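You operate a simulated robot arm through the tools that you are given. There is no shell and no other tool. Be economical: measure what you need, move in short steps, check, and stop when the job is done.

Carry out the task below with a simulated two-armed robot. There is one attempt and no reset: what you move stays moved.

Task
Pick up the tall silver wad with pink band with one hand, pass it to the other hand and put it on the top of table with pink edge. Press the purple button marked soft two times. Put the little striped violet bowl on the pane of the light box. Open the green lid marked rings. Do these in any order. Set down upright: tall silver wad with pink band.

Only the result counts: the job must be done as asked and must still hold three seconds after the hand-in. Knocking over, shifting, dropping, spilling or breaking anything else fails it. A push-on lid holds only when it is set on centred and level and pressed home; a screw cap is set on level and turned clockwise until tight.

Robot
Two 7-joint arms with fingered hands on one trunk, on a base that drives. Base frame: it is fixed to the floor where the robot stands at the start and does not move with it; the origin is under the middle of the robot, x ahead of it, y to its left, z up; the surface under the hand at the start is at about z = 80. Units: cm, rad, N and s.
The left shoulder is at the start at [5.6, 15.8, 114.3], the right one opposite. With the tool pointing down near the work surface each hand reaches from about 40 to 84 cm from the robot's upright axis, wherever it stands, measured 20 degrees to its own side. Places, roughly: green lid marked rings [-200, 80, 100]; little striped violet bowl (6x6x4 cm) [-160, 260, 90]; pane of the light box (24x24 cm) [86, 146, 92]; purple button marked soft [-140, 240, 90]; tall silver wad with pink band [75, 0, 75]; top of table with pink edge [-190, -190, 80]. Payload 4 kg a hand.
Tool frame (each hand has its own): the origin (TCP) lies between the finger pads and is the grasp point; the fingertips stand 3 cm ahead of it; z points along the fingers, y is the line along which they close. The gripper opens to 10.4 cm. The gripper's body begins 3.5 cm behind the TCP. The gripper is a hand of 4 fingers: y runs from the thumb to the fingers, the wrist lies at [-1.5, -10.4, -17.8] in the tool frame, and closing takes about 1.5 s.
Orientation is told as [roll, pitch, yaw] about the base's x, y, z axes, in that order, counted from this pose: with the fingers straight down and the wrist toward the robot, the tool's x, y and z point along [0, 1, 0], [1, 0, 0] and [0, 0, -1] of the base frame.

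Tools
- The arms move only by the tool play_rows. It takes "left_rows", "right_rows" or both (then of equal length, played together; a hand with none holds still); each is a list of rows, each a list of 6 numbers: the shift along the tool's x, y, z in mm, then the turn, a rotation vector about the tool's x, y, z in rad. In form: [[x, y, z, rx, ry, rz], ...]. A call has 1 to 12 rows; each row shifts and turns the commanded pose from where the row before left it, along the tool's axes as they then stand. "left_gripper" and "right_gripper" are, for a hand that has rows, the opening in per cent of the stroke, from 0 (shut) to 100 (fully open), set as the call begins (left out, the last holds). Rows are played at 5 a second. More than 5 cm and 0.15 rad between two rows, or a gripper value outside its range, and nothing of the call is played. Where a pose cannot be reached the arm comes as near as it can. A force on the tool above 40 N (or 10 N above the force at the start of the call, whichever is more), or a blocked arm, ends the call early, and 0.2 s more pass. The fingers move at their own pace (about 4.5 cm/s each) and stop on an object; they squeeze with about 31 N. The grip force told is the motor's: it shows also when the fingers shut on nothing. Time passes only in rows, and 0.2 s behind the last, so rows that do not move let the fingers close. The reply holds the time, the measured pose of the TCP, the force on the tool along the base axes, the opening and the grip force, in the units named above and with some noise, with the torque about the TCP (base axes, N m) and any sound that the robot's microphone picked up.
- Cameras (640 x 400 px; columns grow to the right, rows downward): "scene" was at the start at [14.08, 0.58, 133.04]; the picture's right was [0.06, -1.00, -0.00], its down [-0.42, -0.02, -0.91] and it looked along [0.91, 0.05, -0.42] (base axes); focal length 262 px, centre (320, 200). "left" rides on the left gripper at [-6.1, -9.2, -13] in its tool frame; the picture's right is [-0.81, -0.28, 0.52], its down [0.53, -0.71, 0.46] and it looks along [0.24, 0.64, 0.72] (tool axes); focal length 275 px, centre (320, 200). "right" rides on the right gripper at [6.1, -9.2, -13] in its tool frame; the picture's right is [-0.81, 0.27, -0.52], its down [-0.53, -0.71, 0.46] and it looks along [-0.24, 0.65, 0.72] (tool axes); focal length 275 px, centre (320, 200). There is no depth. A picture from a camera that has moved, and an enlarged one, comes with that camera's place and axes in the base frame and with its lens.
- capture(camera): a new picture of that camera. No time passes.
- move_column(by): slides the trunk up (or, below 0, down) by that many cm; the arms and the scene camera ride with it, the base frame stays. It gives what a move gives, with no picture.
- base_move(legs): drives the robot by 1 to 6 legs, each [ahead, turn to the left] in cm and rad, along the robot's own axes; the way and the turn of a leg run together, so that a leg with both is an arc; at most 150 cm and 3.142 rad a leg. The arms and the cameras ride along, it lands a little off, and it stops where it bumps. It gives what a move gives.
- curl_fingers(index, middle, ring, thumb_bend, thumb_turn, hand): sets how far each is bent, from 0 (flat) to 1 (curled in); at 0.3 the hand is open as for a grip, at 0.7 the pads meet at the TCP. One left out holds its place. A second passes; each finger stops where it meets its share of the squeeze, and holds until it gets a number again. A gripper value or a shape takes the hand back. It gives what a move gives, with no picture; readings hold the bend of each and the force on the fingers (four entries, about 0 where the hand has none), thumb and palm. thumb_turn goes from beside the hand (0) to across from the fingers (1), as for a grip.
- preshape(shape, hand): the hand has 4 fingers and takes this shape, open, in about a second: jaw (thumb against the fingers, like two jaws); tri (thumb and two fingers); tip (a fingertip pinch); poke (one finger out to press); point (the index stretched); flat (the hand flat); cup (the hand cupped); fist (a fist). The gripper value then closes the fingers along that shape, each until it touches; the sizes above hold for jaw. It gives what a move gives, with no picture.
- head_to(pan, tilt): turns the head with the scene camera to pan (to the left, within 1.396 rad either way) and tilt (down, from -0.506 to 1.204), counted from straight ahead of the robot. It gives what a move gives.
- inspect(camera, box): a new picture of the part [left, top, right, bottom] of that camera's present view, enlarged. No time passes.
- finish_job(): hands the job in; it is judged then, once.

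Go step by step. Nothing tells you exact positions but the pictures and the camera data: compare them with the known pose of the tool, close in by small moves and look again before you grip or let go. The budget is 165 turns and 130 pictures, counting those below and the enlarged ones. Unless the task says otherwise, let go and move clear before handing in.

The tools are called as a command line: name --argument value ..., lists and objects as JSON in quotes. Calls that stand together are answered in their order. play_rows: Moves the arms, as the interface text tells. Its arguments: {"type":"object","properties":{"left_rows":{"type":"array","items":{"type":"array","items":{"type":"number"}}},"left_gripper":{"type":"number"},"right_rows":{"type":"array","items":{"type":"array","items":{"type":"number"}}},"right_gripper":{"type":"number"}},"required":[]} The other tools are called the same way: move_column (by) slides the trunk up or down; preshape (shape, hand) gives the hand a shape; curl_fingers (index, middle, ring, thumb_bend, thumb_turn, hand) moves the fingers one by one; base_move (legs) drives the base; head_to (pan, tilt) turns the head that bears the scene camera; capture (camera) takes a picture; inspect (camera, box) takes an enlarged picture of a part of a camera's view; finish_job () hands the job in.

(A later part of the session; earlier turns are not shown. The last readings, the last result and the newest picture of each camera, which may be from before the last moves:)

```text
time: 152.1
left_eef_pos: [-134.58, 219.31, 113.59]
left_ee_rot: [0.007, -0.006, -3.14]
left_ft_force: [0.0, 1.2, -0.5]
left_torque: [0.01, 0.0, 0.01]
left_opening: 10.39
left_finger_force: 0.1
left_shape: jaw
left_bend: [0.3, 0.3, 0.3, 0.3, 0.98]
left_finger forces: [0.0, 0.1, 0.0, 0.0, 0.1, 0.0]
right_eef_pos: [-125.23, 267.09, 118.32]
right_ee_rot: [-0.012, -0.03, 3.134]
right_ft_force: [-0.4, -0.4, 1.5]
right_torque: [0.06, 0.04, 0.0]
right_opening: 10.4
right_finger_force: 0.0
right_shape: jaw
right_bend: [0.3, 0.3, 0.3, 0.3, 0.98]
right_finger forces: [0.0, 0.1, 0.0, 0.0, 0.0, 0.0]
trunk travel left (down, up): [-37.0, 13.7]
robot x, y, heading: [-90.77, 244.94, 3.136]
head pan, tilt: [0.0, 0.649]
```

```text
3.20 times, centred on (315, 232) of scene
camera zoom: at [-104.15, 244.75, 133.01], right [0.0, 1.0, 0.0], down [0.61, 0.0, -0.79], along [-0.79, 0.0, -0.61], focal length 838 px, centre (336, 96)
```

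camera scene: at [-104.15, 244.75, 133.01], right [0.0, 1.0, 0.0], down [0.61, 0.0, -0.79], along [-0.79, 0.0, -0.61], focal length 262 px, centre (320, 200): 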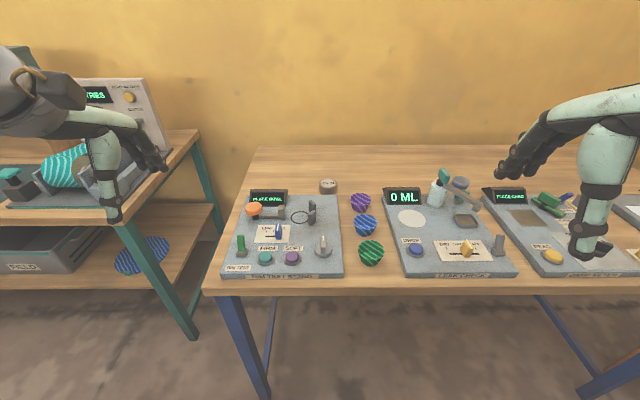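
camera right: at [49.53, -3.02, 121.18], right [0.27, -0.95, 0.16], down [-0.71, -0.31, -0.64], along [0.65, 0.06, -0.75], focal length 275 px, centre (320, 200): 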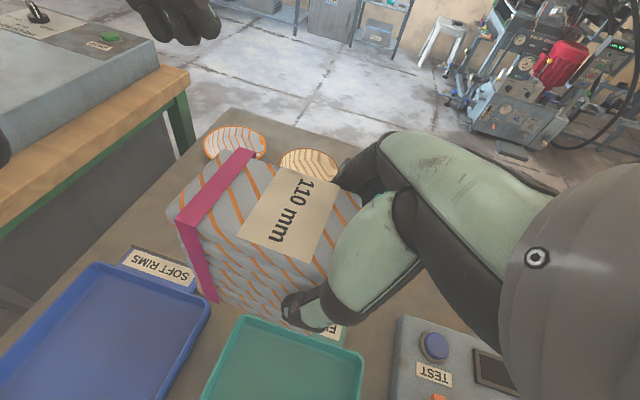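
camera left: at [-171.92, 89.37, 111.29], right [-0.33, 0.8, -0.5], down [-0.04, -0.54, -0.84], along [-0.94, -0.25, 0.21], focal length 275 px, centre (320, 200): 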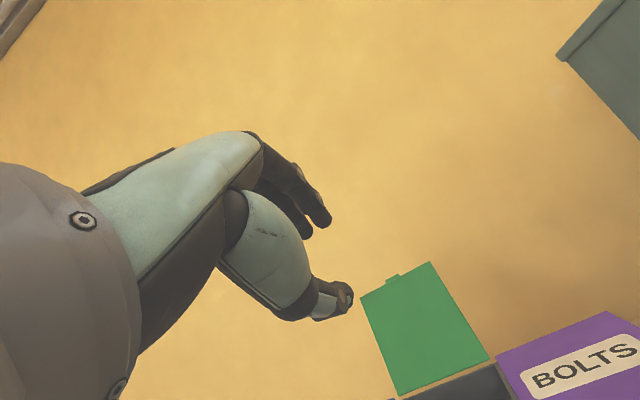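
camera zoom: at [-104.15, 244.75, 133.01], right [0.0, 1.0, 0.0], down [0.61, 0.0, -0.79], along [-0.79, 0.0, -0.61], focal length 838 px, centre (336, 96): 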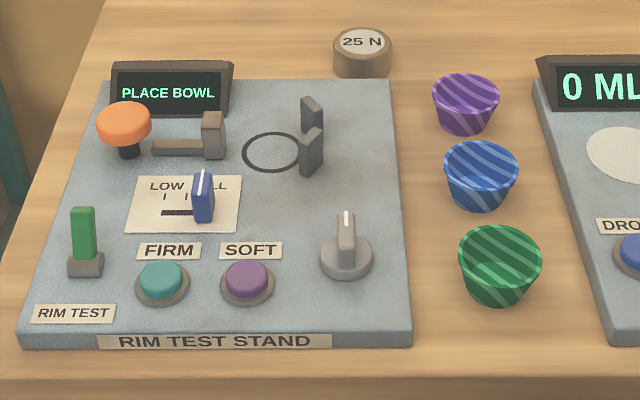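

The violet bowl stands at about (−168, 257, rim 84) and the SOFT button at about (−146, 238, 83.5). First the button: left hand to a poke shape above it.

preshape --hand "left" --shape "poke"

play_rows --left_rows '[[-37.4, 20, 0, 0, 0, 0], [-37.4, 20, 0, 0, 0, 0], [-37.4, 20, 0, 0, 0, 0], [-37.4, 20, 0, 0, 0, 0], [-37.4, 20, 0, 0, 0, 0], [0, 0, 40, 0, 0, 0], [0, 0, 40, 0, 0, 0], [0, 0, 40, 0, 0, 0], [0, 0, 0, 0, 0, 0], [0, 0, 0, 0, 0, 0]]'

inspect --camera "scene" --box '[215, 150, 415, 295]'

inspect --camera "left" --box '[200, 100, 520, 380]'

```text
time: 152.9
left_eef_pos: [-134.64, 219.16, 113.64]
left_ee_rot: [0.007, -0.006, -3.139]
left_ft_force: [-0.2, -0.5, -0.3]
left_torque: [-0.03, 0.05, 0.01]
left_opening: 0.01
left_finger_force: 0.0
left_shape: poke
left_bend: [0.7, 0.7, 0.99, 1.0, 1.0]
left_finger forces: [0.0, 0.0, 0.0, 0.0, 0.1, 0.0]
right_eef_pos: [-125.33, 267.05, 118.25]
right_ee_rot: [-0.013, -0.029, 3.133]
right_ft_force: [-0.1, -0.5, -0.4]
right_torque: [0.02, 0.0, -0.01]
right_opening: 10.4
right_finger_force: 0.0
right_shape: jaw
right_bend: [0.3, 0.3, 0.3, 0.3, 0.98]
right_finger forces: [0.1, 0.0, 0.0, 0.1, 0.0, 0.1]
trunk travel left (down, up): [-37.0, 13.7]
robot x, y, heading: [-90.84, 244.66, 3.132]
head pan, tilt: [0.0, 0.649]
```

```text
time: 155.2
left_eef_pos: [-144.81, 237.69, 101.48]
left_ee_rot: [0.005, -0.008, -3.137]
left_ft_force: [0.0, -0.4, -0.2]
left_torque: [0.0, -0.04, 0.01]
left_opening: 0.0
left_finger_force: 0.0
left_shape: poke
left_bend: [0.7, 0.7, 0.99, 1.0, 1.0]
left_finger forces: [0.1, 0.0, 0.0, 0.0, 0.1, 0.0]
right_eef_pos: [-125.27, 267.2, 118.38]
right_ee_rot: [-0.011, -0.03, 3.135]
right_ft_force: [0.5, -0.4, -0.9]
right_torque: [-0.01, 0.01, 0.0]
right_opening: 10.42
right_finger_force: 0.0
right_shape: jaw
right_bend: [0.3, 0.3, 0.3, 0.3, 0.98]
right_finger forces: [0.1, 0.1, 0.1, 0.1, 0.1, 0.1]
trunk travel left (down, up): [-37.0, 13.7]
robot x, y, heading: [-90.48, 244.8, 3.136]
head pan, tilt: [0.0, 0.649]
```

```text
2.76 times, centred on (315, 222) of scene
camera zoom: at [-104.24, 244.76, 133.0], right [0.0, 1.0, 0.0], down [0.62, 0.0, -0.79], along [-0.79, 0.0, -0.62], focal length 722 px, centre (334, 138)
```

zoom: 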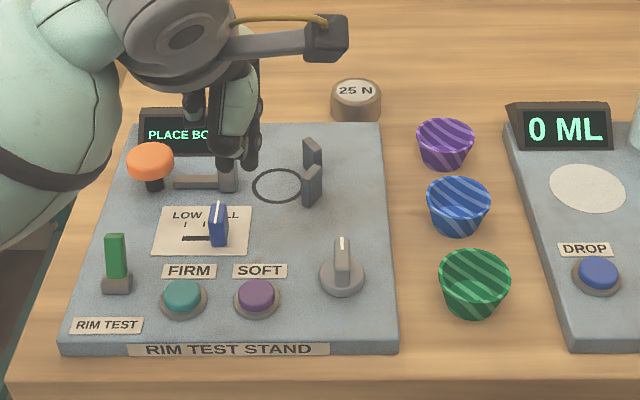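

```text
1.43 times, centred on (360, 240) of left
camera zoom: at [-135.5, 244.03, 114.39], right [0.27, 0.81, -0.52], down [0.71, -0.53, -0.46], along [-0.65, -0.25, -0.72], focal length 393 px, centre (263, 143)
```

zoom: 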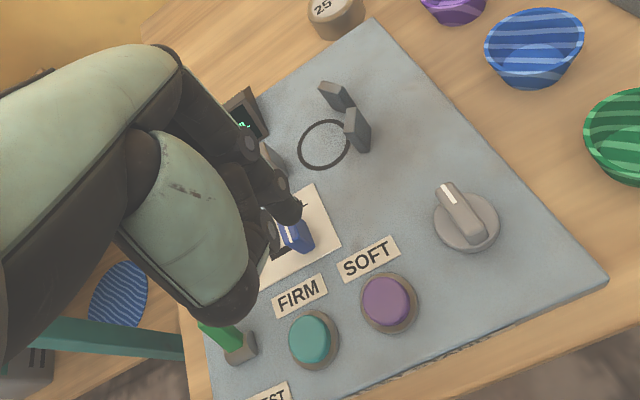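

Fingertip is at about tool (−0.75, 0, 3); button top at (−143, 238.5, 86). Moving over it and down to 2 cm above.

play_rows --left_rows '[[0, -19, 0, 0, 0, 0], [0, 0, 35, 0, 0, 0], [0, 0, 35, 0, 0, 0], [0, 0, 30, 0, 0, 0], [0, 0, 0, 0, 0, 0], [0, 0, 0, 0, 0, 0]]'

inspect --camera "left" --box '[200, 100, 520, 380]'

inspect --camera "scene" --box '[215, 170, 375, 295]'

```text
time: 156.6
left_eef_pos: [-142.9, 237.84, 91.48]
left_ee_rot: [0.007, -0.009, -3.14]
left_ft_force: [-0.1, -0.5, -0.8]
left_torque: [0.0, 0.02, 0.0]
left_opening: 0.0
left_finger_force: 0.1
left_shape: poke
left_bend: [0.7, 0.7, 0.99, 1.0, 1.0]
left_finger forces: [0.0, 0.0, 0.0, 0.1, 0.0, 0.0]
right_eef_pos: [-125.17, 267.09, 118.08]
right_ee_rot: [-0.012, -0.028, 3.135]
right_ft_force: [0.2, 0.1, -0.5]
right_torque: [0.0, 0.02, 0.0]
right_opening: 10.39
right_finger_force: 0.0
right_shape: jaw
right_bend: [0.3, 0.3, 0.3, 0.3, 0.98]
right_finger forces: [0.0, 0.0, 0.0, 0.1, 0.0, 0.1]
trunk travel left (down, up): [-37.0, 13.7]
robot x, y, heading: [-91.17, 244.6, 3.138]
head pan, tilt: [0.0, 0.649]
```

```text
1.43 times, centred on (360, 240) of left
camera zoom: at [-133.71, 244.07, 104.42], right [0.27, 0.81, -0.52], down [0.71, -0.53, -0.46], along [-0.65, -0.25, -0.72], focal length 393 px, centre (263, 143)
```

zoom: 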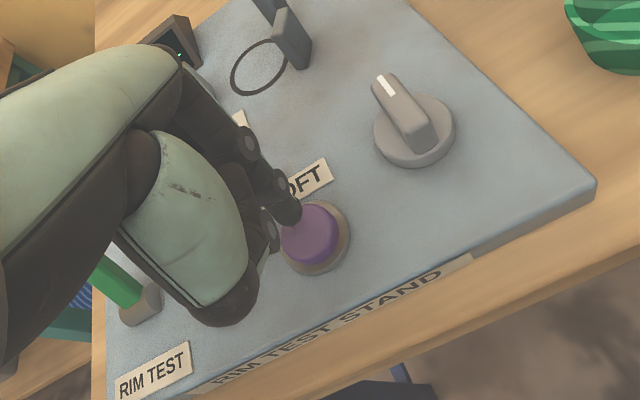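

```text
3.20 times, centred on (295, 232) of scene
camera zoom: at [-104.22, 244.74, 133.0], right [0.0, 1.0, 0.0], down [0.62, 0.0, -0.79], along [-0.79, 0.0, -0.62], focal length 838 px, centre (400, 96)
```

zoom: 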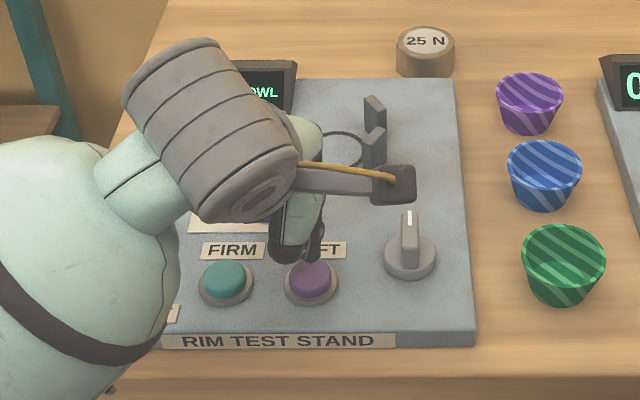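

Aligned. Pressing down in small steps.

play_rows --left_rows '[[0, 0, 8, 0, 0, 0], [0, 0, 8, 0, 0, 0], [0, 0, 4, 0, 0, 0], [0, 0, 4, 0, 0, 0], [0, 0, 0, 0, 0, 0]]'

```text
time: 157.7
left_eef_pos: [-142.17, 237.91, 90.43]
left_ee_rot: [-0.003, -0.034, -3.137]
left_ft_force: [0.3, 0.9, 0.4]
left_torque: [0.01, 0.0, -0.01]
left_opening: 0.01
left_finger_force: 0.1
left_shape: poke
left_bend: [0.7, 0.7, 0.99, 1.0, 1.0]
left_finger forces: [0.1, 1.3, 0.0, 0.0, 0.0, 0.0]
right_eef_pos: [-123.79, 267.22, 118.52]
right_ee_rot: [-0.013, -0.044, 3.132]
right_ft_force: [-0.5, -0.2, 0.1]
right_torque: [-0.01, 0.02, 0.02]
right_opening: 10.38
right_finger_force: 0.0
right_shape: jaw
right_bend: [0.3, 0.3, 0.3, 0.3, 0.98]
right_finger forces: [0.0, 0.0, 0.0, 0.1, 0.0, 0.0]
trunk travel left (down, up): [-37.0, 13.7]
robot x, y, heading: [-90.98, 244.83, 3.133]
head pan, tilt: [0.0, 0.649]
heard: click
stopped in row 5 (left hand): the force on the tool passed its limit at 42 N (the readings are from after the stop); the commanded pose is now the measured one
```

A click was heard: one press. Raise clear, then press a second time.

play_rows --left_rows '[[0, 0, -10, 0.026, 0, 0], [0, -7, -10, 0, 0, 0], [0, 0, 0, 0, 0, 0], [0, 0, 0, 0, 0, 0]]'

inspect --camera "left" --box '[200, 100, 520, 380]'

```text
time: 158.7
left_eef_pos: [-141.46, 237.74, 92.33]
left_ee_rot: [-0.002, -0.009, -3.136]
left_ft_force: [0.0, -1.0, 0.2]
left_torque: [0.03, 0.04, 0.0]
left_opening: 0.01
left_finger_force: 0.1
left_shape: poke
left_bend: [0.7, 0.7, 0.99, 1.0, 1.0]
left_finger forces: [0.0, 0.0, 0.1, 0.0, 0.1, 0.0]
right_eef_pos: [-123.86, 267.25, 118.57]
right_ee_rot: [-0.016, -0.041, 3.132]
right_ft_force: [-0.4, -0.3, 0.1]
right_torque: [0.03, 0.02, 0.0]
right_opening: 10.38
right_finger_force: 0.1
right_shape: jaw
right_bend: [0.3, 0.3, 0.3, 0.3, 0.98]
right_finger forces: [0.0, 0.0, 0.0, 0.0, 0.0, 0.0]
trunk travel left (down, up): [-37.0, 13.7]
robot x, y, heading: [-90.6, 244.4, 3.139]
head pan, tilt: [0.0, 0.649]
```

```text
1.43 times, centred on (360, 240) of left
camera zoom: at [-132.14, 243.95, 105.17], right [0.27, 0.81, -0.52], down [0.71, -0.53, -0.46], along [-0.65, -0.25, -0.72], focal length 393 px, centre (263, 143)
```

zoom: 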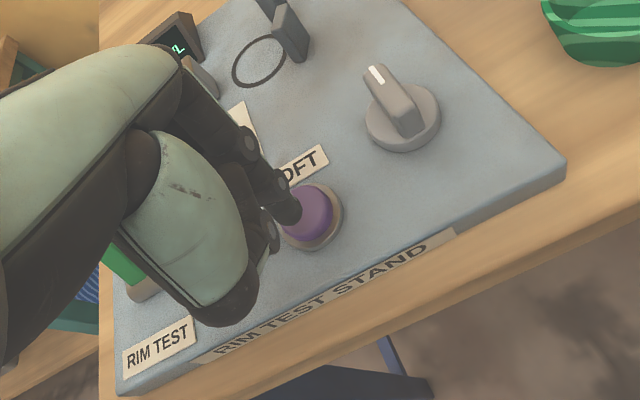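

play_rows --left_rows '[[0, 15, 0, 0, 0, 0], [0, 0, 10, 0, 0, 0], [0, 0, 10, 0, 0, 0], [0, 0, 3, 0, 0, 0], [0, 0, 3, 0, 0, 0], [0, 0, 3, 0, 0, 0]]'

```text
time: 160.1
left_eef_pos: [-142.97, 237.59, 89.91]
left_ee_rot: [-0.005, -0.021, -3.136]
left_ft_force: [-4.0, -2.9, 32.3]
left_torque: [-0.19, 0.14, -0.03]
left_opening: 0.0
left_finger_force: 0.1
left_shape: poke
left_bend: [0.7, 0.7, 0.99, 1.0, 1.0]
left_finger forces: [8.4, 24.2, 0.0, 0.0, 0.0, 0.1]
right_eef_pos: [-123.7, 267.3, 118.62]
right_ee_rot: [-0.014, -0.046, 3.132]
right_ft_force: [-1.0, 0.4, -0.1]
right_torque: [0.01, -0.04, 0.06]
right_opening: 10.35
right_finger_force: 0.1
right_shape: jaw
right_bend: [0.3, 0.3, 0.3, 0.3, 0.98]
right_finger forces: [0.0, 0.0, 0.0, 0.0, 0.1, 0.0]
trunk travel left (down, up): [-37.0, 13.7]
robot x, y, heading: [-91.22, 244.98, 3.138]
head pan, tilt: [0.0, 0.649]
heard: click
```

Second click heard. Raising the left hand well clear and checking the stand.

play_rows --left_rows '[[0, 0, -15, 0, 0, 0], [0, 0, -40, 0, 0, 0], [0, 0, -45, 0, 0, 0], [20, -20, -40, 0, 0, 0], [40, -20, -20, 0, 0, 0], [45, -10, 0, 0, 0, 0], [45, 0, 0, 0, 0, 0], [45, 0, 0, 0, 0, 0], [0, 0, 0, 0, 0, 0]]'

inspect --camera "scene" --box '[215, 160, 415, 295]'

```text
time: 162.1
left_eef_pos: [-137.78, 218.44, 105.27]
left_ee_rot: [-0.001, -0.008, -3.137]
left_ft_force: [0.7, 0.0, -0.4]
left_torque: [-0.04, -0.03, -0.04]
left_opening: 0.0
left_finger_force: 0.0
left_shape: poke
left_bend: [0.7, 0.7, 0.99, 1.0, 1.0]
left_finger forces: [0.1, 0.0, 0.0, 0.1, 0.1, 0.1]
right_eef_pos: [-124.1, 267.27, 118.57]
right_ee_rot: [-0.011, -0.042, 3.131]
right_ft_force: [0.1, 0.3, 0.3]
right_torque: [0.0, 0.0, 0.0]
right_opening: 10.4
right_finger_force: 0.1
right_shape: jaw
right_bend: [0.3, 0.3, 0.3, 0.3, 0.98]
right_finger forces: [0.0, 0.0, 0.1, 0.1, 0.0, 0.0]
trunk travel left (down, up): [-37.0, 13.7]
robot x, y, heading: [-90.66, 244.23, 3.135]
head pan, tilt: [0.0, 0.649]
```

```text
2.96 times, centred on (315, 228) of scene
camera zoom: at [-104.3, 244.81, 132.99], right [0.0, 1.0, 0.0], down [0.62, 0.0, -0.79], along [-0.79, 0.0, -0.62], focal length 776 px, centre (335, 118)
```

zoom: 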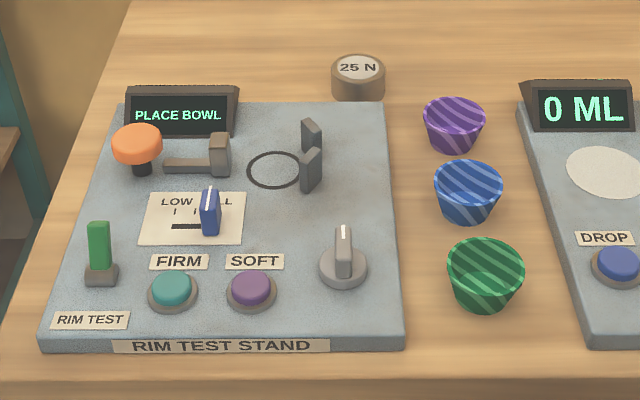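

Both presses registered. Next the violet bowl with the right hand: step 6 cm closer, then bring the hand above it.

base_move --legs '[[6, 0]]'

play_rows --right_rows '[[12, 45, 0, 0.045, 0, 0], [12, 45, 0, 0, 0, 0], [12, 45, 0, 0, 0, 0], [12, 45, 0, 0, 0, 0], [12, 45, 10, 0, 0, 0], [12, 45, 12, 0, 0, 0], [12, 45, 12, 0, 0, 0], [12, 45, 12, 0, 0, 0], [0, 0, 35, 0, 0, 0], [0, 0, 35, 0, 0, 0], [0, 0, 0, 0, 0, 0], [0, 0, 0, 0, 0, 0]]' --right_gripper 90

capture --camera "right"

inspect --camera "scene" --box '[275, 130, 435, 255]'

```text
time: 163.1
left_eef_pos: [-142.45, 218.3, 105.8]
left_ee_rot: [0.001, -0.018, -3.136]
left_ft_force: [0.1, 1.1, 0.4]
left_torque: [0.02, -0.06, -0.01]
left_opening: 0.01
left_finger_force: 0.0
left_shape: poke
left_bend: [0.7, 0.7, 0.99, 1.0, 1.0]
left_finger forces: [0.0, 0.0, 0.0, 0.1, 0.0, 0.1]
right_eef_pos: [-128.49, 267.12, 119.09]
right_ee_rot: [-0.014, -0.057, 3.133]
right_ft_force: [-0.8, -0.8, 0.2]
right_torque: [0.03, -0.02, 0.01]
right_opening: 10.4
right_finger_force: 0.0
right_shape: jaw
right_bend: [0.3, 0.3, 0.3, 0.3, 0.98]
right_finger forces: [0.1, 0.0, 0.0, 0.0, 0.1, 0.0]
trunk travel left (down, up): [-37.0, 13.7]
robot x, y, heading: [-96.67, 244.6, 3.136]
head pan, tilt: [0.0, 0.649]
```

```text
time: 165.7
left_eef_pos: [-142.96, 218.43, 105.71]
left_ee_rot: [0.004, -0.016, -3.136]
left_ft_force: [0.2, 0.1, 0.4]
left_torque: [-0.01, 0.01, 0.0]
left_opening: 0.0
left_finger_force: 0.1
left_shape: poke
left_bend: [0.7, 0.7, 0.99, 1.0, 1.0]
left_finger forces: [0.1, 0.0, 0.1, 0.1, 0.0, 0.0]
right_eef_pos: [-165.34, 258.08, 107.53]
right_ee_rot: [-0.014, -0.007, 3.134]
right_ft_force: [-0.4, -0.8, -0.1]
right_torque: [-0.03, 0.01, 0.02]
right_opening: 9.39
right_finger_force: 0.1
right_shape: jaw
right_bend: [0.29, 0.32, 0.3, 0.35, 0.98]
right_finger forces: [0.1, 0.0, 0.0, 0.1, 0.0, 0.0]
trunk travel left (down, up): [-37.0, 13.7]
robot x, y, heading: [-96.96, 244.77, 3.14]
head pan, tilt: [0.0, 0.649]
```

```text
44 pictures are left
camera right: at [-155.95, 251.84, 120.5], right [-0.26, 0.81, 0.53], down [0.71, 0.53, -0.45], along [-0.65, 0.26, -0.72], focal length 275 px, centre (320, 200)
```

right: 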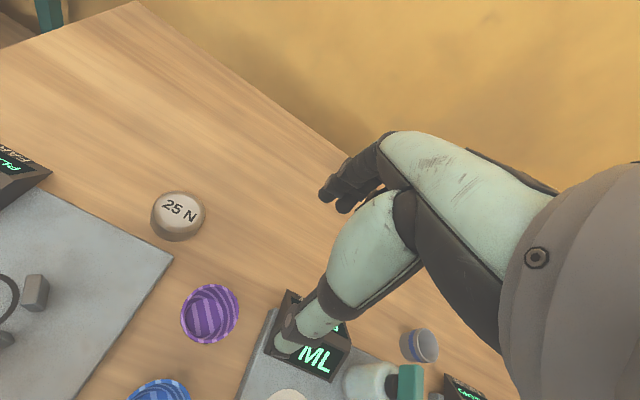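

```text
3.20 times, centred on (355, 192) of scene
camera zoom: at [-110.25, 244.79, 133.0], right [0.0, 1.0, 0.0], down [0.62, 0.0, -0.79], along [-0.79, 0.0, -0.62], focal length 838 px, centre (208, 224)
```

zoom: 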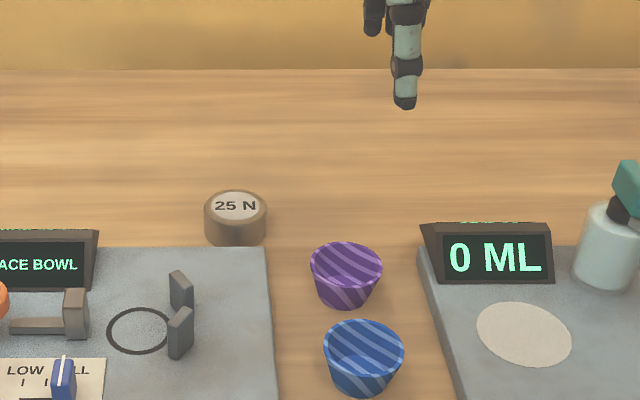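

Bowl rim centre at (−164.2, 256.4, 86.2), with the blue bowl only 2.5 cm away. I'll yaw the hand 30° so the thumb enters the wider gap, then lower to just above it.

play_rows --right_rows '[[0, 0, 0, 0, 0, -0.13], [0, 0, 0, 0, 0, -0.13], [0, 0, 0, 0, 0, -0.13], [0, 0, 0, 0, 0, -0.13], [10, -0.6, 0, 0, 0, 0], [9.8, -0.6, 40, 0, 0, 0], [0, 0, 40, 0, 0, 0], [0, 0, 40, 0, 0, 0], [0, 0, 40, 0, 0, 0], [0, 0, 0, 0, 0, 0], [0, 0, 0, 0, 0, 0]]' --right_gripper 83

capture --camera "right"

inspect --camera "scene" --box '[300, 150, 420, 250]'

```text
time: 168.1
left_eef_pos: [-143.0, 218.36, 105.69]
left_ee_rot: [0.003, -0.015, -3.138]
left_ft_force: [-0.2, 0.8, 0.4]
left_torque: [0.0, 0.03, -0.02]
left_opening: 0.01
left_finger_force: 0.1
left_shape: poke
left_bend: [0.7, 0.7, 0.99, 1.0, 1.0]
left_finger forces: [0.1, 0.0, 0.0, 0.0, 0.1, 0.0]
right_eef_pos: [-164.27, 256.56, 91.61]
right_ee_rot: [-0.014, 0.003, -2.63]
right_ft_force: [-1.4, 0.1, 0.2]
right_torque: [0.03, 0.04, 0.01]
right_opening: 8.63
right_finger_force: 0.1
right_shape: jaw
right_bend: [0.27, 0.33, 0.31, 0.46, 0.99]
right_finger forces: [0.0, 0.0, 0.0, 0.1, 0.1, 0.0]
trunk travel left (down, up): [-37.0, 13.7]
robot x, y, heading: [-96.91, 244.22, 3.142]
head pan, tilt: [0.0, 0.649]
```

```text
42 pictures are left
camera right: at [-153.02, 255.7, 104.53], right [-0.63, 0.57, 0.53], down [0.36, 0.82, -0.45], along [-0.69, -0.09, -0.72], focal length 275 px, centre (320, 200)
```

right: 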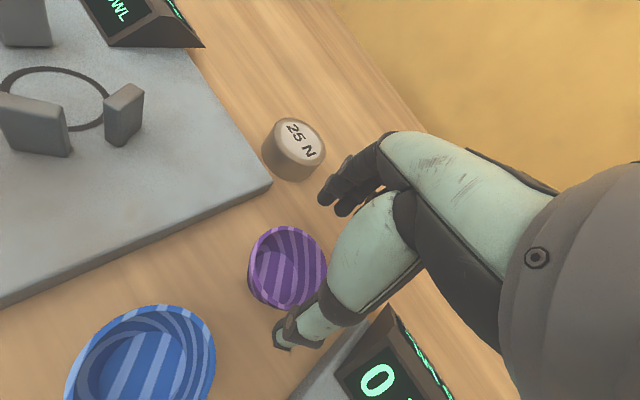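

```text
4.00 times, centred on (360, 200) of scene
camera zoom: at [-110.24, 244.75, 133.0], right [0.0, 1.0, 0.0], down [0.62, 0.0, -0.79], along [-0.79, 0.0, -0.62], focal length 1048 px, centre (160, 200)
```

zoom: 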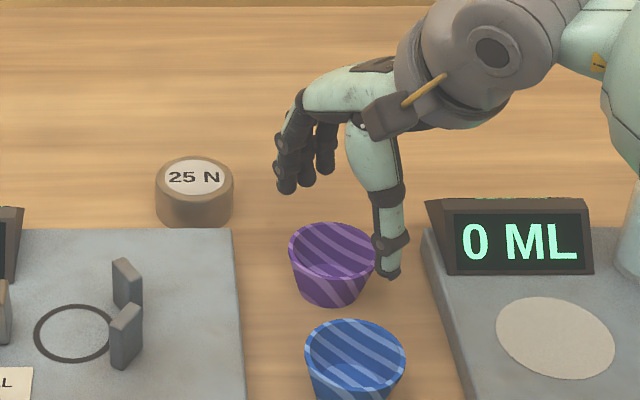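

Aligned with clearance on all sides. Descending and closing.

play_rows --right_rows '[[0, 0, 18, 0, 0, 0], [0, 0, 18, 0, 0, 0], [0, 0, 14, 0, 0, 0], [0, 0, 0, 0, 0, 0], [0, 0, 0, 0, 0, 0]]'

capture --camera "right"

```text
time: 169.3
left_eef_pos: [-142.76, 218.3, 105.71]
left_ee_rot: [0.002, -0.019, -3.135]
left_ft_force: [-0.1, 0.1, 1.0]
left_torque: [-0.02, 0.03, -0.02]
left_opening: 0.0
left_finger_force: 0.0
left_shape: poke
left_bend: [0.7, 0.7, 0.99, 1.0, 1.0]
left_finger forces: [0.0, 0.1, 0.0, 0.0, 0.0, 0.0]
right_eef_pos: [-164.35, 256.69, 86.84]
right_ee_rot: [-0.017, -0.007, -2.63]
right_ft_force: [-2.3, 0.7, 18.2]
right_torque: [0.06, 0.13, -0.12]
right_opening: 8.53
right_finger_force: 0.0
right_shape: jaw
right_bend: [0.27, 0.32, 0.31, 0.47, 0.99]
right_finger forces: [0.4, 10.0, 0.0, 0.0, 8.7, 0.0]
trunk travel left (down, up): [-37.0, 13.7]
robot x, y, heading: [-97.11, 244.67, 3.138]
head pan, tilt: [0.0, 0.649]
```

```text
40 pictures are left
camera right: at [-153.05, 255.75, 99.83], right [-0.63, 0.57, 0.53], down [0.36, 0.82, -0.45], along [-0.69, -0.1, -0.72], focal length 275 px, centre (320, 200)
```

right: 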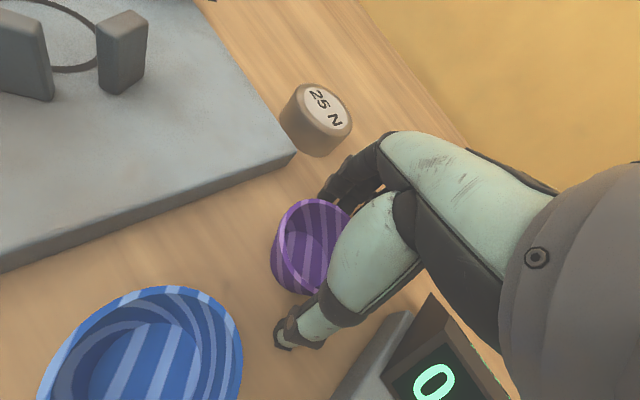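

Fingertips touch the table; raise 7 mm and close.

play_rows --right_rows '[[0, 0, -7, 0, 0, 0], [0, 0, 0, 0, 0, 0]]'

play_rows --right_rows '[[0, 0, 0, 0, 0, 0], [0, 0, 0, 0, 0, 0], [0, 0, 0, 0, 0, 0], [0, 0, 0, 0, 0, 0], [0, 0, 0, 0, 0, 0], [0, 0, 0, 0, 0, 0], [0, 0, 0, 0, 0, 0], [0, 0, 0, 0, 0, 0]]' --right_gripper 0

capture --camera "right"

```text
time: 169.9
left_eef_pos: [-142.91, 218.36, 105.6]
left_ee_rot: [0.001, -0.016, -3.137]
left_ft_force: [-0.1, -0.3, 0.0]
left_torque: [-0.02, -0.04, -0.02]
left_opening: 0.0
left_finger_force: 0.0
left_shape: poke
left_bend: [0.7, 0.7, 0.99, 1.0, 1.0]
left_finger forces: [0.0, 0.1, 0.1, 0.0, 0.0, 0.0]
right_eef_pos: [-164.24, 256.6, 87.07]
right_ee_rot: [-0.013, 0.004, -2.631]
right_ft_force: [-0.3, 0.5, 2.7]
right_torque: [-0.03, 0.15, -0.03]
right_opening: 8.66
right_finger_force: 0.1
right_shape: jaw
right_bend: [0.27, 0.32, 0.31, 0.46, 0.99]
right_finger forces: [0.0, 2.7, 0.0, 0.0, 0.0, 0.1]
trunk travel left (down, up): [-37.0, 13.7]
robot x, y, heading: [-96.77, 244.99, 3.136]
head pan, tilt: [0.0, 0.649]
```

```text
time: 171.7
left_eef_pos: [-143.06, 218.38, 105.68]
left_ee_rot: [0.002, -0.017, -3.136]
left_ft_force: [0.1, -0.3, 0.3]
left_torque: [0.0, 0.01, 0.02]
left_opening: 0.01
left_finger_force: 0.1
left_shape: poke
left_bend: [0.7, 0.7, 0.99, 1.0, 1.0]
left_finger forces: [0.0, 0.0, 0.0, 0.1, 0.1, 0.0]
right_eef_pos: [-164.35, 256.73, 87.18]
right_ee_rot: [-0.014, 0.002, -2.63]
right_ft_force: [0.1, -0.2, -0.3]
right_torque: [-0.01, 0.0, -0.02]
right_opening: 4.21
right_finger_force: 14.5
right_shape: jaw
right_bend: [0.73, 0.4, 0.46, 0.74, 1.0]
right_finger forces: [12.3, 0.0, 0.0, 0.1, 12.6, 0.0]
trunk travel left (down, up): [-37.0, 13.7]
robot x, y, heading: [-96.92, 244.65, 3.142]
head pan, tilt: [0.0, 0.649]
```

```text
39 pictures are left
camera right: at [-153.15, 255.78, 100.2], right [-0.63, 0.57, 0.53], down [0.36, 0.82, -0.45], along [-0.69, -0.09, -0.72], focal length 275 px, centre (320, 200)
```

right: 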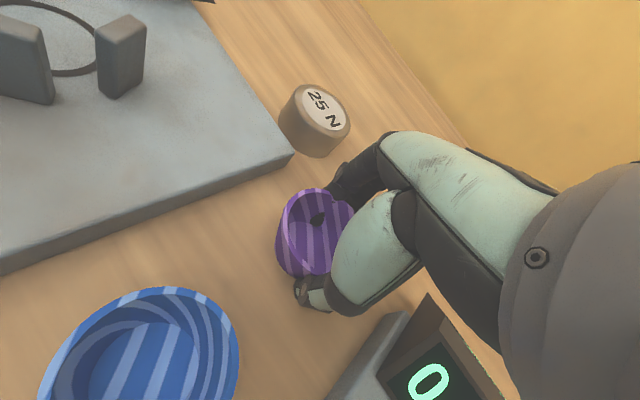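

inspect --camera "right" --box '[240, 150, 400, 330]'

inspect --camera "scene" --box '[310, 150, 400, 250]'

```text
2.22 times, centred on (320, 240) of right
camera zoom: at [-153.15, 255.78, 100.2], right [-0.63, 0.57, 0.53], down [0.36, 0.82, -0.45], along [-0.69, -0.09, -0.72], focal length 612 px, centre (320, 111)
```

zoom: 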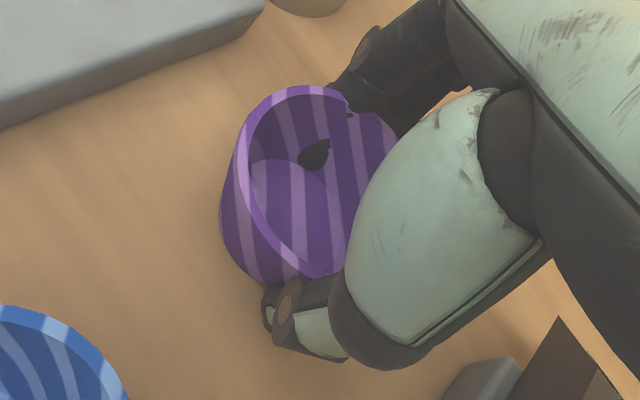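

```text
4.00 times, centred on (355, 200) of scene
camera zoom: at [-110.25, 244.74, 133.0], right [0.0, 1.0, 0.0], down [0.62, 0.0, -0.79], along [-0.79, 0.0, -0.62], focal length 1048 px, centre (180, 200)
```

zoom: 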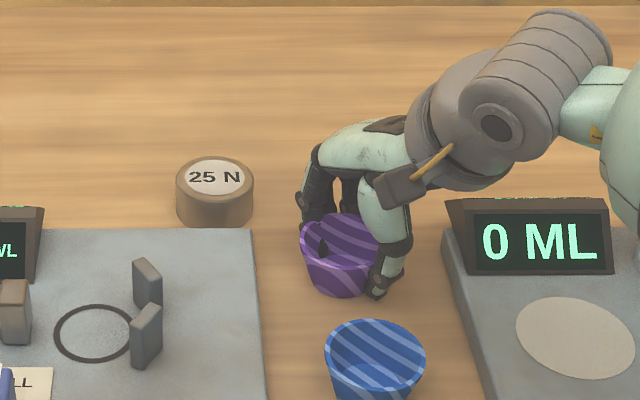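

Index and thumb clasp the bowl (the tip only visually pokes through the thin wall). Lift and check.

play_rows --right_rows '[[0, 0, 0, 0, 0, 0], [0, 0, -10, 0, 0, 0], [0, 0, -20, 0, 0, 0], [0, 0, -40, 0, 0, 0], [0, 0, -45, 0, 0, 0], [0, 0, -45, 0, 0, 0], [0, 0, 0, 0, 0, 0]]'

capture --camera "right"

capture --camera "scene"

```text
time: 173.3
left_eef_pos: [-143.03, 218.29, 105.58]
left_ee_rot: [0.001, -0.017, -3.136]
left_ft_force: [0.4, 0.7, 0.0]
left_torque: [-0.02, 0.03, -0.04]
left_opening: 0.0
left_finger_force: 0.1
left_shape: poke
left_bend: [0.7, 0.7, 0.99, 1.0, 1.0]
left_finger forces: [0.0, 0.1, 0.1, 0.0, 0.1, 0.1]
right_eef_pos: [-164.15, 256.45, 103.27]
right_ee_rot: [-0.014, 0.002, -2.63]
right_ft_force: [0.1, -0.2, 0.2]
right_torque: [0.0, 0.01, 0.0]
right_opening: 4.21
right_finger_force: 14.0
right_shape: jaw
right_bend: [0.73, 0.4, 0.46, 0.74, 1.0]
right_finger forces: [12.2, 0.0, 0.1, 0.0, 12.5, 0.1]
trunk travel left (down, up): [-37.0, 13.7]
robot x, y, heading: [-96.94, 244.61, 3.14]
head pan, tilt: [0.0, 0.649]
```

```text
36 pictures are left
camera right: at [-153.05, 255.57, 116.23], right [-0.63, 0.56, 0.53], down [0.36, 0.82, -0.45], along [-0.68, -0.09, -0.72], focal length 275 px, centre (320, 200)
```

right: 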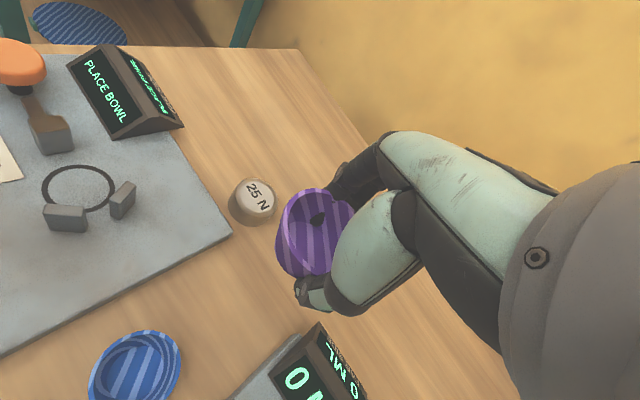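

```text
35 pictures are left
camera scene: at [-110.28, 244.77, 132.99], right [0.0, 1.0, 0.0], down [0.62, 0.0, -0.79], along [-0.79, 0.0, -0.62], focal length 262 px, centre (320, 200)
```

scene: 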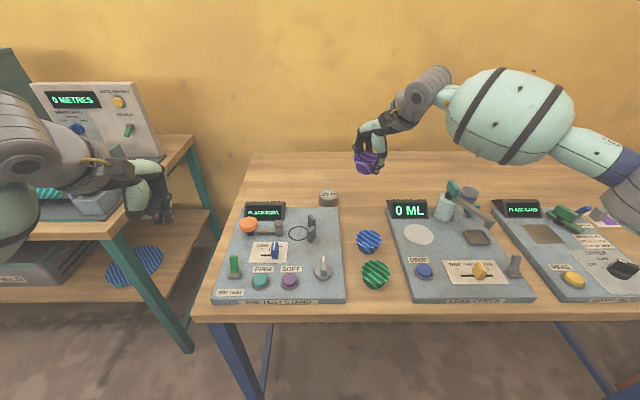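

The bowl is held upright. I'll draw it in, back off, and turn toward the light box side of the room to plan the route.

play_rows --right_rows '[[20, -34.6, -18, 0, 0, 0], [20, -34.6, -18, 0, 0, 0], [20, -34.6, -18, 0, 0, 0], [20, -34.6, -18, 0, 0, 0], [20, -34.6, -18, 0, 0, 0], [20, -34.6, -18, 0, 0, 0], [0, 0, 0, 0, 0, 0]]' --left_rows '[[0, 0, -20, 0, 0, 0], [0, 0, -20, 0, 0, 0], [0, 0, -20, 0, 0, 0], [0, 0, 0, 0, 0, 0], [0, 0, 0, 0, 0, 0], [0, 0, 0, 0, 0, 0], [0, 0, 0, 0, 0, 0]]'

base_move --legs '[[-35, 0], [0, -2.5]]'

head_to --pan 0 --tilt 0.3

capture --camera "scene"

```text
time: 174.9
left_eef_pos: [-142.99, 218.45, 111.64]
left_ee_rot: [0.0, -0.015, -3.137]
left_ft_force: [0.4, 0.1, 0.0]
left_torque: [0.01, 0.01, -0.01]
left_opening: 0.0
left_finger_force: 0.0
left_shape: poke
left_bend: [0.7, 0.7, 0.99, 1.0, 1.0]
left_finger forces: [0.1, 0.1, 0.0, 0.1, 0.0, 0.1]
right_eef_pos: [-140.07, 255.92, 113.85]
right_ee_rot: [-0.016, 0.002, -2.631]
right_ft_force: [0.5, 0.4, -0.4]
right_torque: [-0.01, 0.0, 0.03]
right_opening: 4.18
right_finger_force: 14.2
right_shape: jaw
right_bend: [0.73, 0.4, 0.46, 0.74, 1.0]
right_finger forces: [12.1, 0.1, 0.1, 0.0, 12.4, 0.0]
trunk travel left (down, up): [-37.0, 13.7]
robot x, y, heading: [-96.5, 244.35, 3.139]
head pan, tilt: [0.0, 0.649]
```

```text
time: 184.2
left_eef_pos: [-40.74, 293.32, 111.53]
left_ee_rot: [0.002, -0.017, 0.644]
left_ft_force: [1.0, 0.7, 0.1]
left_torque: [0.0, 0.0, -0.02]
left_opening: 0.0
left_finger_force: 0.1
left_shape: poke
left_bend: [0.7, 0.7, 0.99, 1.0, 1.0]
left_finger forces: [0.0, 0.0, 0.0, 0.0, 0.1, 0.1]
right_eef_pos: [-20.51, 261.44, 113.98]
right_ee_rot: [-0.017, 0.001, 1.15]
right_ft_force: [-1.0, 0.6, -0.1]
right_torque: [0.01, 0.02, -0.01]
right_opening: 4.15
right_finger_force: 13.7
right_shape: jaw
right_bend: [0.73, 0.4, 0.46, 0.74, 1.0]
right_finger forces: [11.9, 0.1, 0.1, 0.0, 12.1, 0.0]
trunk travel left (down, up): [-37.0, 13.7]
robot x, y, heading: [-63.17, 246.01, 0.644]
head pan, tilt: [0.0, 0.649]
```

```text
time: 185.0
left_eef_pos: [-41.73, 292.32, 112.18]
left_ee_rot: [-0.001, -0.031, 0.642]
left_ft_force: [0.3, -0.1, 0.5]
left_torque: [-0.02, 0.01, 0.03]
left_opening: 0.0
left_finger_force: 0.1
left_shape: poke
left_bend: [0.7, 0.7, 0.99, 1.0, 1.0]
left_finger forces: [0.0, 0.0, 0.0, 0.1, 0.1, 0.0]
right_eef_pos: [-21.53, 260.44, 114.4]
right_ee_rot: [-0.024, -0.009, 1.151]
right_ft_force: [-0.6, -1.2, 0.2]
right_torque: [0.0, -0.02, 0.02]
right_opening: 4.09
right_finger_force: 14.3
right_shape: jaw
right_bend: [0.73, 0.4, 0.46, 0.74, 1.0]
right_finger forces: [12.4, 0.0, 0.0, 0.1, 12.8, 0.1]
trunk travel left (down, up): [-37.0, 13.7]
robot x, y, heading: [-62.68, 246.23, 0.637]
head pan, tilt: [0.0, 0.3]
```

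```text
34 pictures are left
camera scene: at [-51.66, 254.49, 136.17], right [0.6, -0.8, 0.0], down [-0.25, -0.18, -0.95], along [0.76, 0.57, -0.31], focal length 262 px, centre (320, 200)
```

scene: 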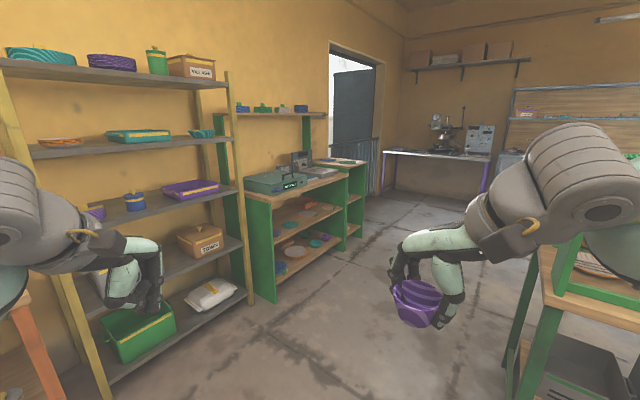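

The way round the far end of the bench (y≈240) is open floor with shelves beyond y≈385. Driving along y≈300 to x≈150.

base_move --legs '[[85, 0], [0, -0.64], [140, 0]]'

base_move --legs '[[0, -1.57]]'

head_to --pan -0.5 --tilt 0.4

capture --camera "scene"

```text
time: 198.8
left_eef_pos: [190.69, 322.09, 112.1]
left_ee_rot: [0.007, -0.026, 0.015]
left_ft_force: [0.2, 0.1, -0.1]
left_torque: [0.04, -0.02, -0.01]
left_opening: 0.02
left_finger_force: 0.0
left_shape: poke
left_bend: [0.7, 0.7, 0.99, 1.0, 1.0]
left_finger forces: [0.0, 0.1, 0.0, 0.0, 0.1, 0.0]
right_eef_pos: [188.16, 284.35, 114.36]
right_ee_rot: [-0.022, -0.009, 0.519]
right_ft_force: [-0.6, -0.1, -0.9]
right_torque: [-0.04, 0.01, -0.01]
right_opening: 4.07
right_finger_force: 13.7
right_shape: jaw
right_bend: [0.73, 0.4, 0.46, 0.74, 1.0]
right_finger forces: [12.1, 0.0, 0.0, 0.0, 12.4, 0.1]
trunk travel left (down, up): [-37.0, 13.7]
robot x, y, heading: [146.16, 297.18, 0.013]
head pan, tilt: [0.0, 0.3]
```

```text
time: 203.7
left_eef_pos: [171.08, 254.0, 112.61]
left_ee_rot: [0.005, -0.04, -1.552]
left_ft_force: [0.0, 0.2, 0.4]
left_torque: [0.0, 0.0, -0.03]
left_opening: 0.0
left_finger_force: 0.1
left_shape: poke
left_bend: [0.7, 0.7, 0.99, 1.0, 1.0]
left_finger forces: [0.1, 0.0, 0.0, 0.0, 0.0, 0.0]
right_eef_pos: [133.35, 256.4, 114.8]
right_ee_rot: [-0.029, -0.019, -1.05]
right_ft_force: [0.0, -0.1, 0.2]
right_torque: [0.0, 0.03, -0.03]
right_opening: 4.04
right_finger_force: 14.5
right_shape: jaw
right_bend: [0.73, 0.4, 0.46, 0.74, 1.0]
right_finger forces: [11.7, 0.1, 0.1, 0.0, 12.1, 0.0]
trunk travel left (down, up): [-37.0, 13.7]
robot x, y, heading: [147.42, 296.87, -1.56]
head pan, tilt: [0.0, 0.3]
```

```text
time: 204.7
left_eef_pos: [171.13, 255.3, 113.07]
left_ee_rot: [0.004, -0.053, -1.551]
left_ft_force: [-0.4, 0.1, -0.6]
left_torque: [0.0, 0.02, 0.02]
left_opening: 0.0
left_finger_force: 0.0
left_shape: poke
left_bend: [0.7, 0.7, 0.99, 1.0, 1.0]
left_finger forces: [0.0, 0.0, 0.0, 0.1, 0.0, 0.1]
right_eef_pos: [133.28, 257.76, 115.35]
right_ee_rot: [-0.036, -0.031, -1.046]
right_ft_force: [-0.1, 0.0, -0.5]
right_torque: [0.0, 0.03, 0.01]
right_opening: 4.07
right_finger_force: 14.2
right_shape: jaw
right_bend: [0.73, 0.4, 0.46, 0.74, 1.0]
right_finger forces: [12.3, 0.0, 0.1, 0.1, 12.6, 0.0]
trunk travel left (down, up): [-37.0, 13.7]
robot x, y, heading: [147.13, 297.38, -1.557]
head pan, tilt: [-0.499, 0.4]
```

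```text
33 pictures are left
camera scene: at [143.07, 284.28, 135.27], right [-0.88, 0.47, 0.01], down [0.18, 0.36, -0.92], along [-0.43, -0.81, -0.4], focal length 262 px, centre (320, 200)
```

scene: 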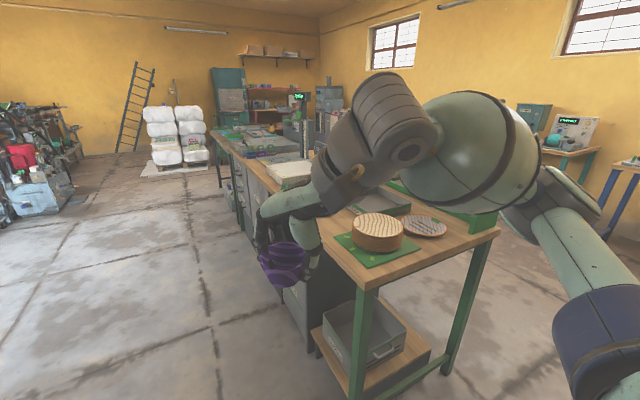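

The light box's white pane is at about (90, 150), near the bench's +x edge. I'll drive alongside and face it with the right hand.

base_move --legs '[[130, 0], [41, 0], [0, -1.58]]'

head_to --pan -0.2 --tilt 0.55

capture --camera "scene"

```text
time: 218.3
left_eef_pos: [106.51, 102.17, 113.08]
left_ee_rot: [0.006, -0.052, -3.133]
left_ft_force: [-0.4, 0.5, -0.1]
left_torque: [0.03, 0.0, -0.02]
left_opening: 0.01
left_finger_force: 0.0
left_shape: poke
left_bend: [0.7, 0.7, 0.99, 1.0, 1.0]
left_finger forces: [0.0, 0.1, 0.0, 0.0, 0.0, 0.1]
right_eef_pos: [109.37, 140.05, 115.27]
right_ee_rot: [-0.035, -0.03, -2.631]
right_ft_force: [0.6, 0.0, 0.0]
right_torque: [0.0, 0.01, 0.0]
right_opening: 4.06
right_finger_force: 14.1
right_shape: jaw
right_bend: [0.73, 0.4, 0.46, 0.74, 1.0]
right_finger forces: [11.7, 0.0, 0.0, 0.0, 11.9, 0.0]
trunk travel left (down, up): [-37.0, 13.7]
robot x, y, heading: [148.91, 124.57, 3.138]
head pan, tilt: [-0.499, 0.4]
```

```text
time: 219.1
left_eef_pos: [107.93, 102.25, 113.57]
left_ee_rot: [0.006, -0.067, -3.134]
left_ft_force: [-0.1, 0.9, -0.1]
left_torque: [0.03, 0.01, 0.01]
left_opening: 0.0
left_finger_force: 0.0
left_shape: poke
left_bend: [0.7, 0.7, 0.99, 1.0, 1.0]
left_finger forces: [0.0, 0.0, 0.0, 0.0, 0.1, 0.1]
right_eef_pos: [110.93, 140.28, 115.63]
right_ee_rot: [-0.04, -0.041, -2.631]
right_ft_force: [0.3, -0.2, -0.2]
right_torque: [-0.03, 0.05, 0.02]
right_opening: 4.08
right_finger_force: 12.8
right_shape: jaw
right_bend: [0.73, 0.4, 0.46, 0.74, 1.0]
right_finger forces: [12.2, 0.0, 0.0, 0.1, 12.4, 0.1]
trunk travel left (down, up): [-37.0, 13.7]
robot x, y, heading: [148.89, 124.54, 3.139]
head pan, tilt: [-0.201, 0.55]
```

```text
32 pictures are left
camera scene: at [135.16, 126.47, 133.89], right [0.2, 0.98, 0.0], down [0.52, -0.11, -0.85], along [-0.83, 0.17, -0.53], focal length 262 px, centre (320, 200)
```

scene: 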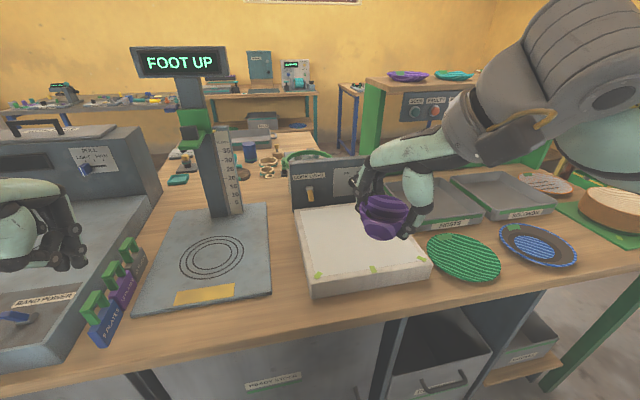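

Pane spans x≈74–98, y≈132–159 at z≈92. Level the hand and bring the bowl over its centre.

play_rows --right_rows '[[0, 0, 0, 0.044, 0.026, 0], [-28.2, 29.8, 16, 0, 0, 0], [-28.2, 29.8, 16, 0, 0, 0], [-28.2, 29.8, 16, 0, 0, 0], [-28.2, 29.8, 16, 0, 0, 0], [-28.2, 29.8, 16, 0, 0, 0], [-28.2, 29.8, 16, 0, 0, 0], [0, 0, 0, 0, 0, 0], [0, 0, 0, 0, 0, 0]]'

inspect --camera "scene" --box '[270, 120, 470, 310]'

capture --camera "right"

```text
time: 221.1
left_eef_pos: [107.91, 102.18, 113.61]
left_ee_rot: [0.008, -0.066, -3.135]
left_ft_force: [0.0, 0.2, -0.1]
left_torque: [0.01, 0.03, 0.03]
left_opening: 0.0
left_finger_force: 0.0
left_shape: poke
left_bend: [0.7, 0.7, 0.99, 1.0, 1.0]
left_finger forces: [0.0, 0.0, 0.0, 0.0, 0.0, 0.1]
right_eef_pos: [86.82, 146.34, 106.27]
right_ee_rot: [-0.015, 0.003, -2.633]
right_ft_force: [-0.5, -0.3, 0.3]
right_torque: [0.0, -0.02, -0.02]
right_opening: 4.05
right_finger_force: 13.6
right_shape: jaw
right_bend: [0.73, 0.4, 0.46, 0.74, 1.0]
right_finger forces: [11.8, 0.1, 0.0, 0.0, 12.0, 0.1]
trunk travel left (down, up): [-37.0, 13.7]
robot x, y, heading: [148.69, 124.8, 3.139]
head pan, tilt: [-0.201, 0.55]
```

```text
2.11 times, centred on (370, 215) of scene
camera zoom: at [135.04, 126.39, 133.88], right [0.2, 0.98, 0.0], down [0.52, -0.1, -0.85], along [-0.83, 0.17, -0.53], focal length 551 px, centre (215, 168)
```

zoom: 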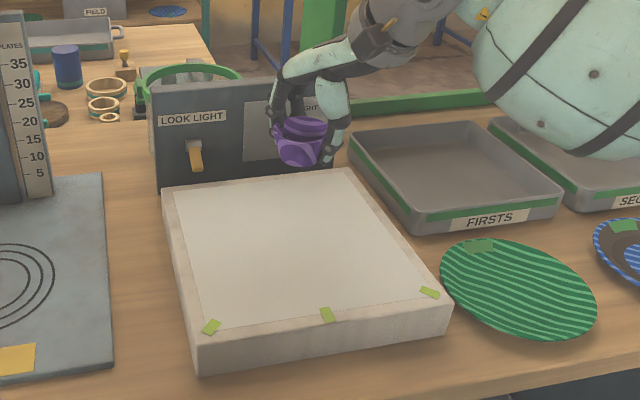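

```text
30 pictures are left
camera right: at [98.03, 145.38, 119.22], right [-0.63, 0.56, 0.53], down [0.36, 0.82, -0.44], along [-0.69, -0.09, -0.72], focal length 275 px, centre (320, 200)
```

right: 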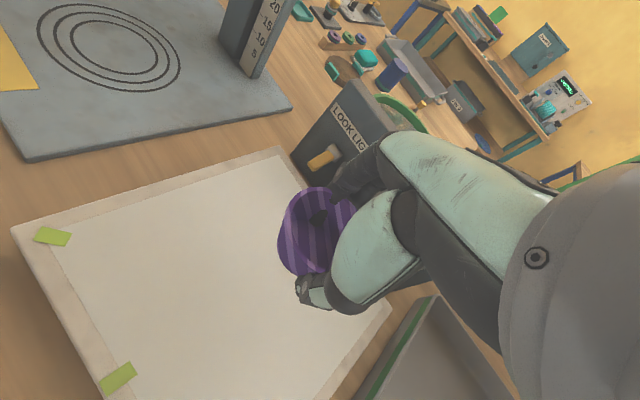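

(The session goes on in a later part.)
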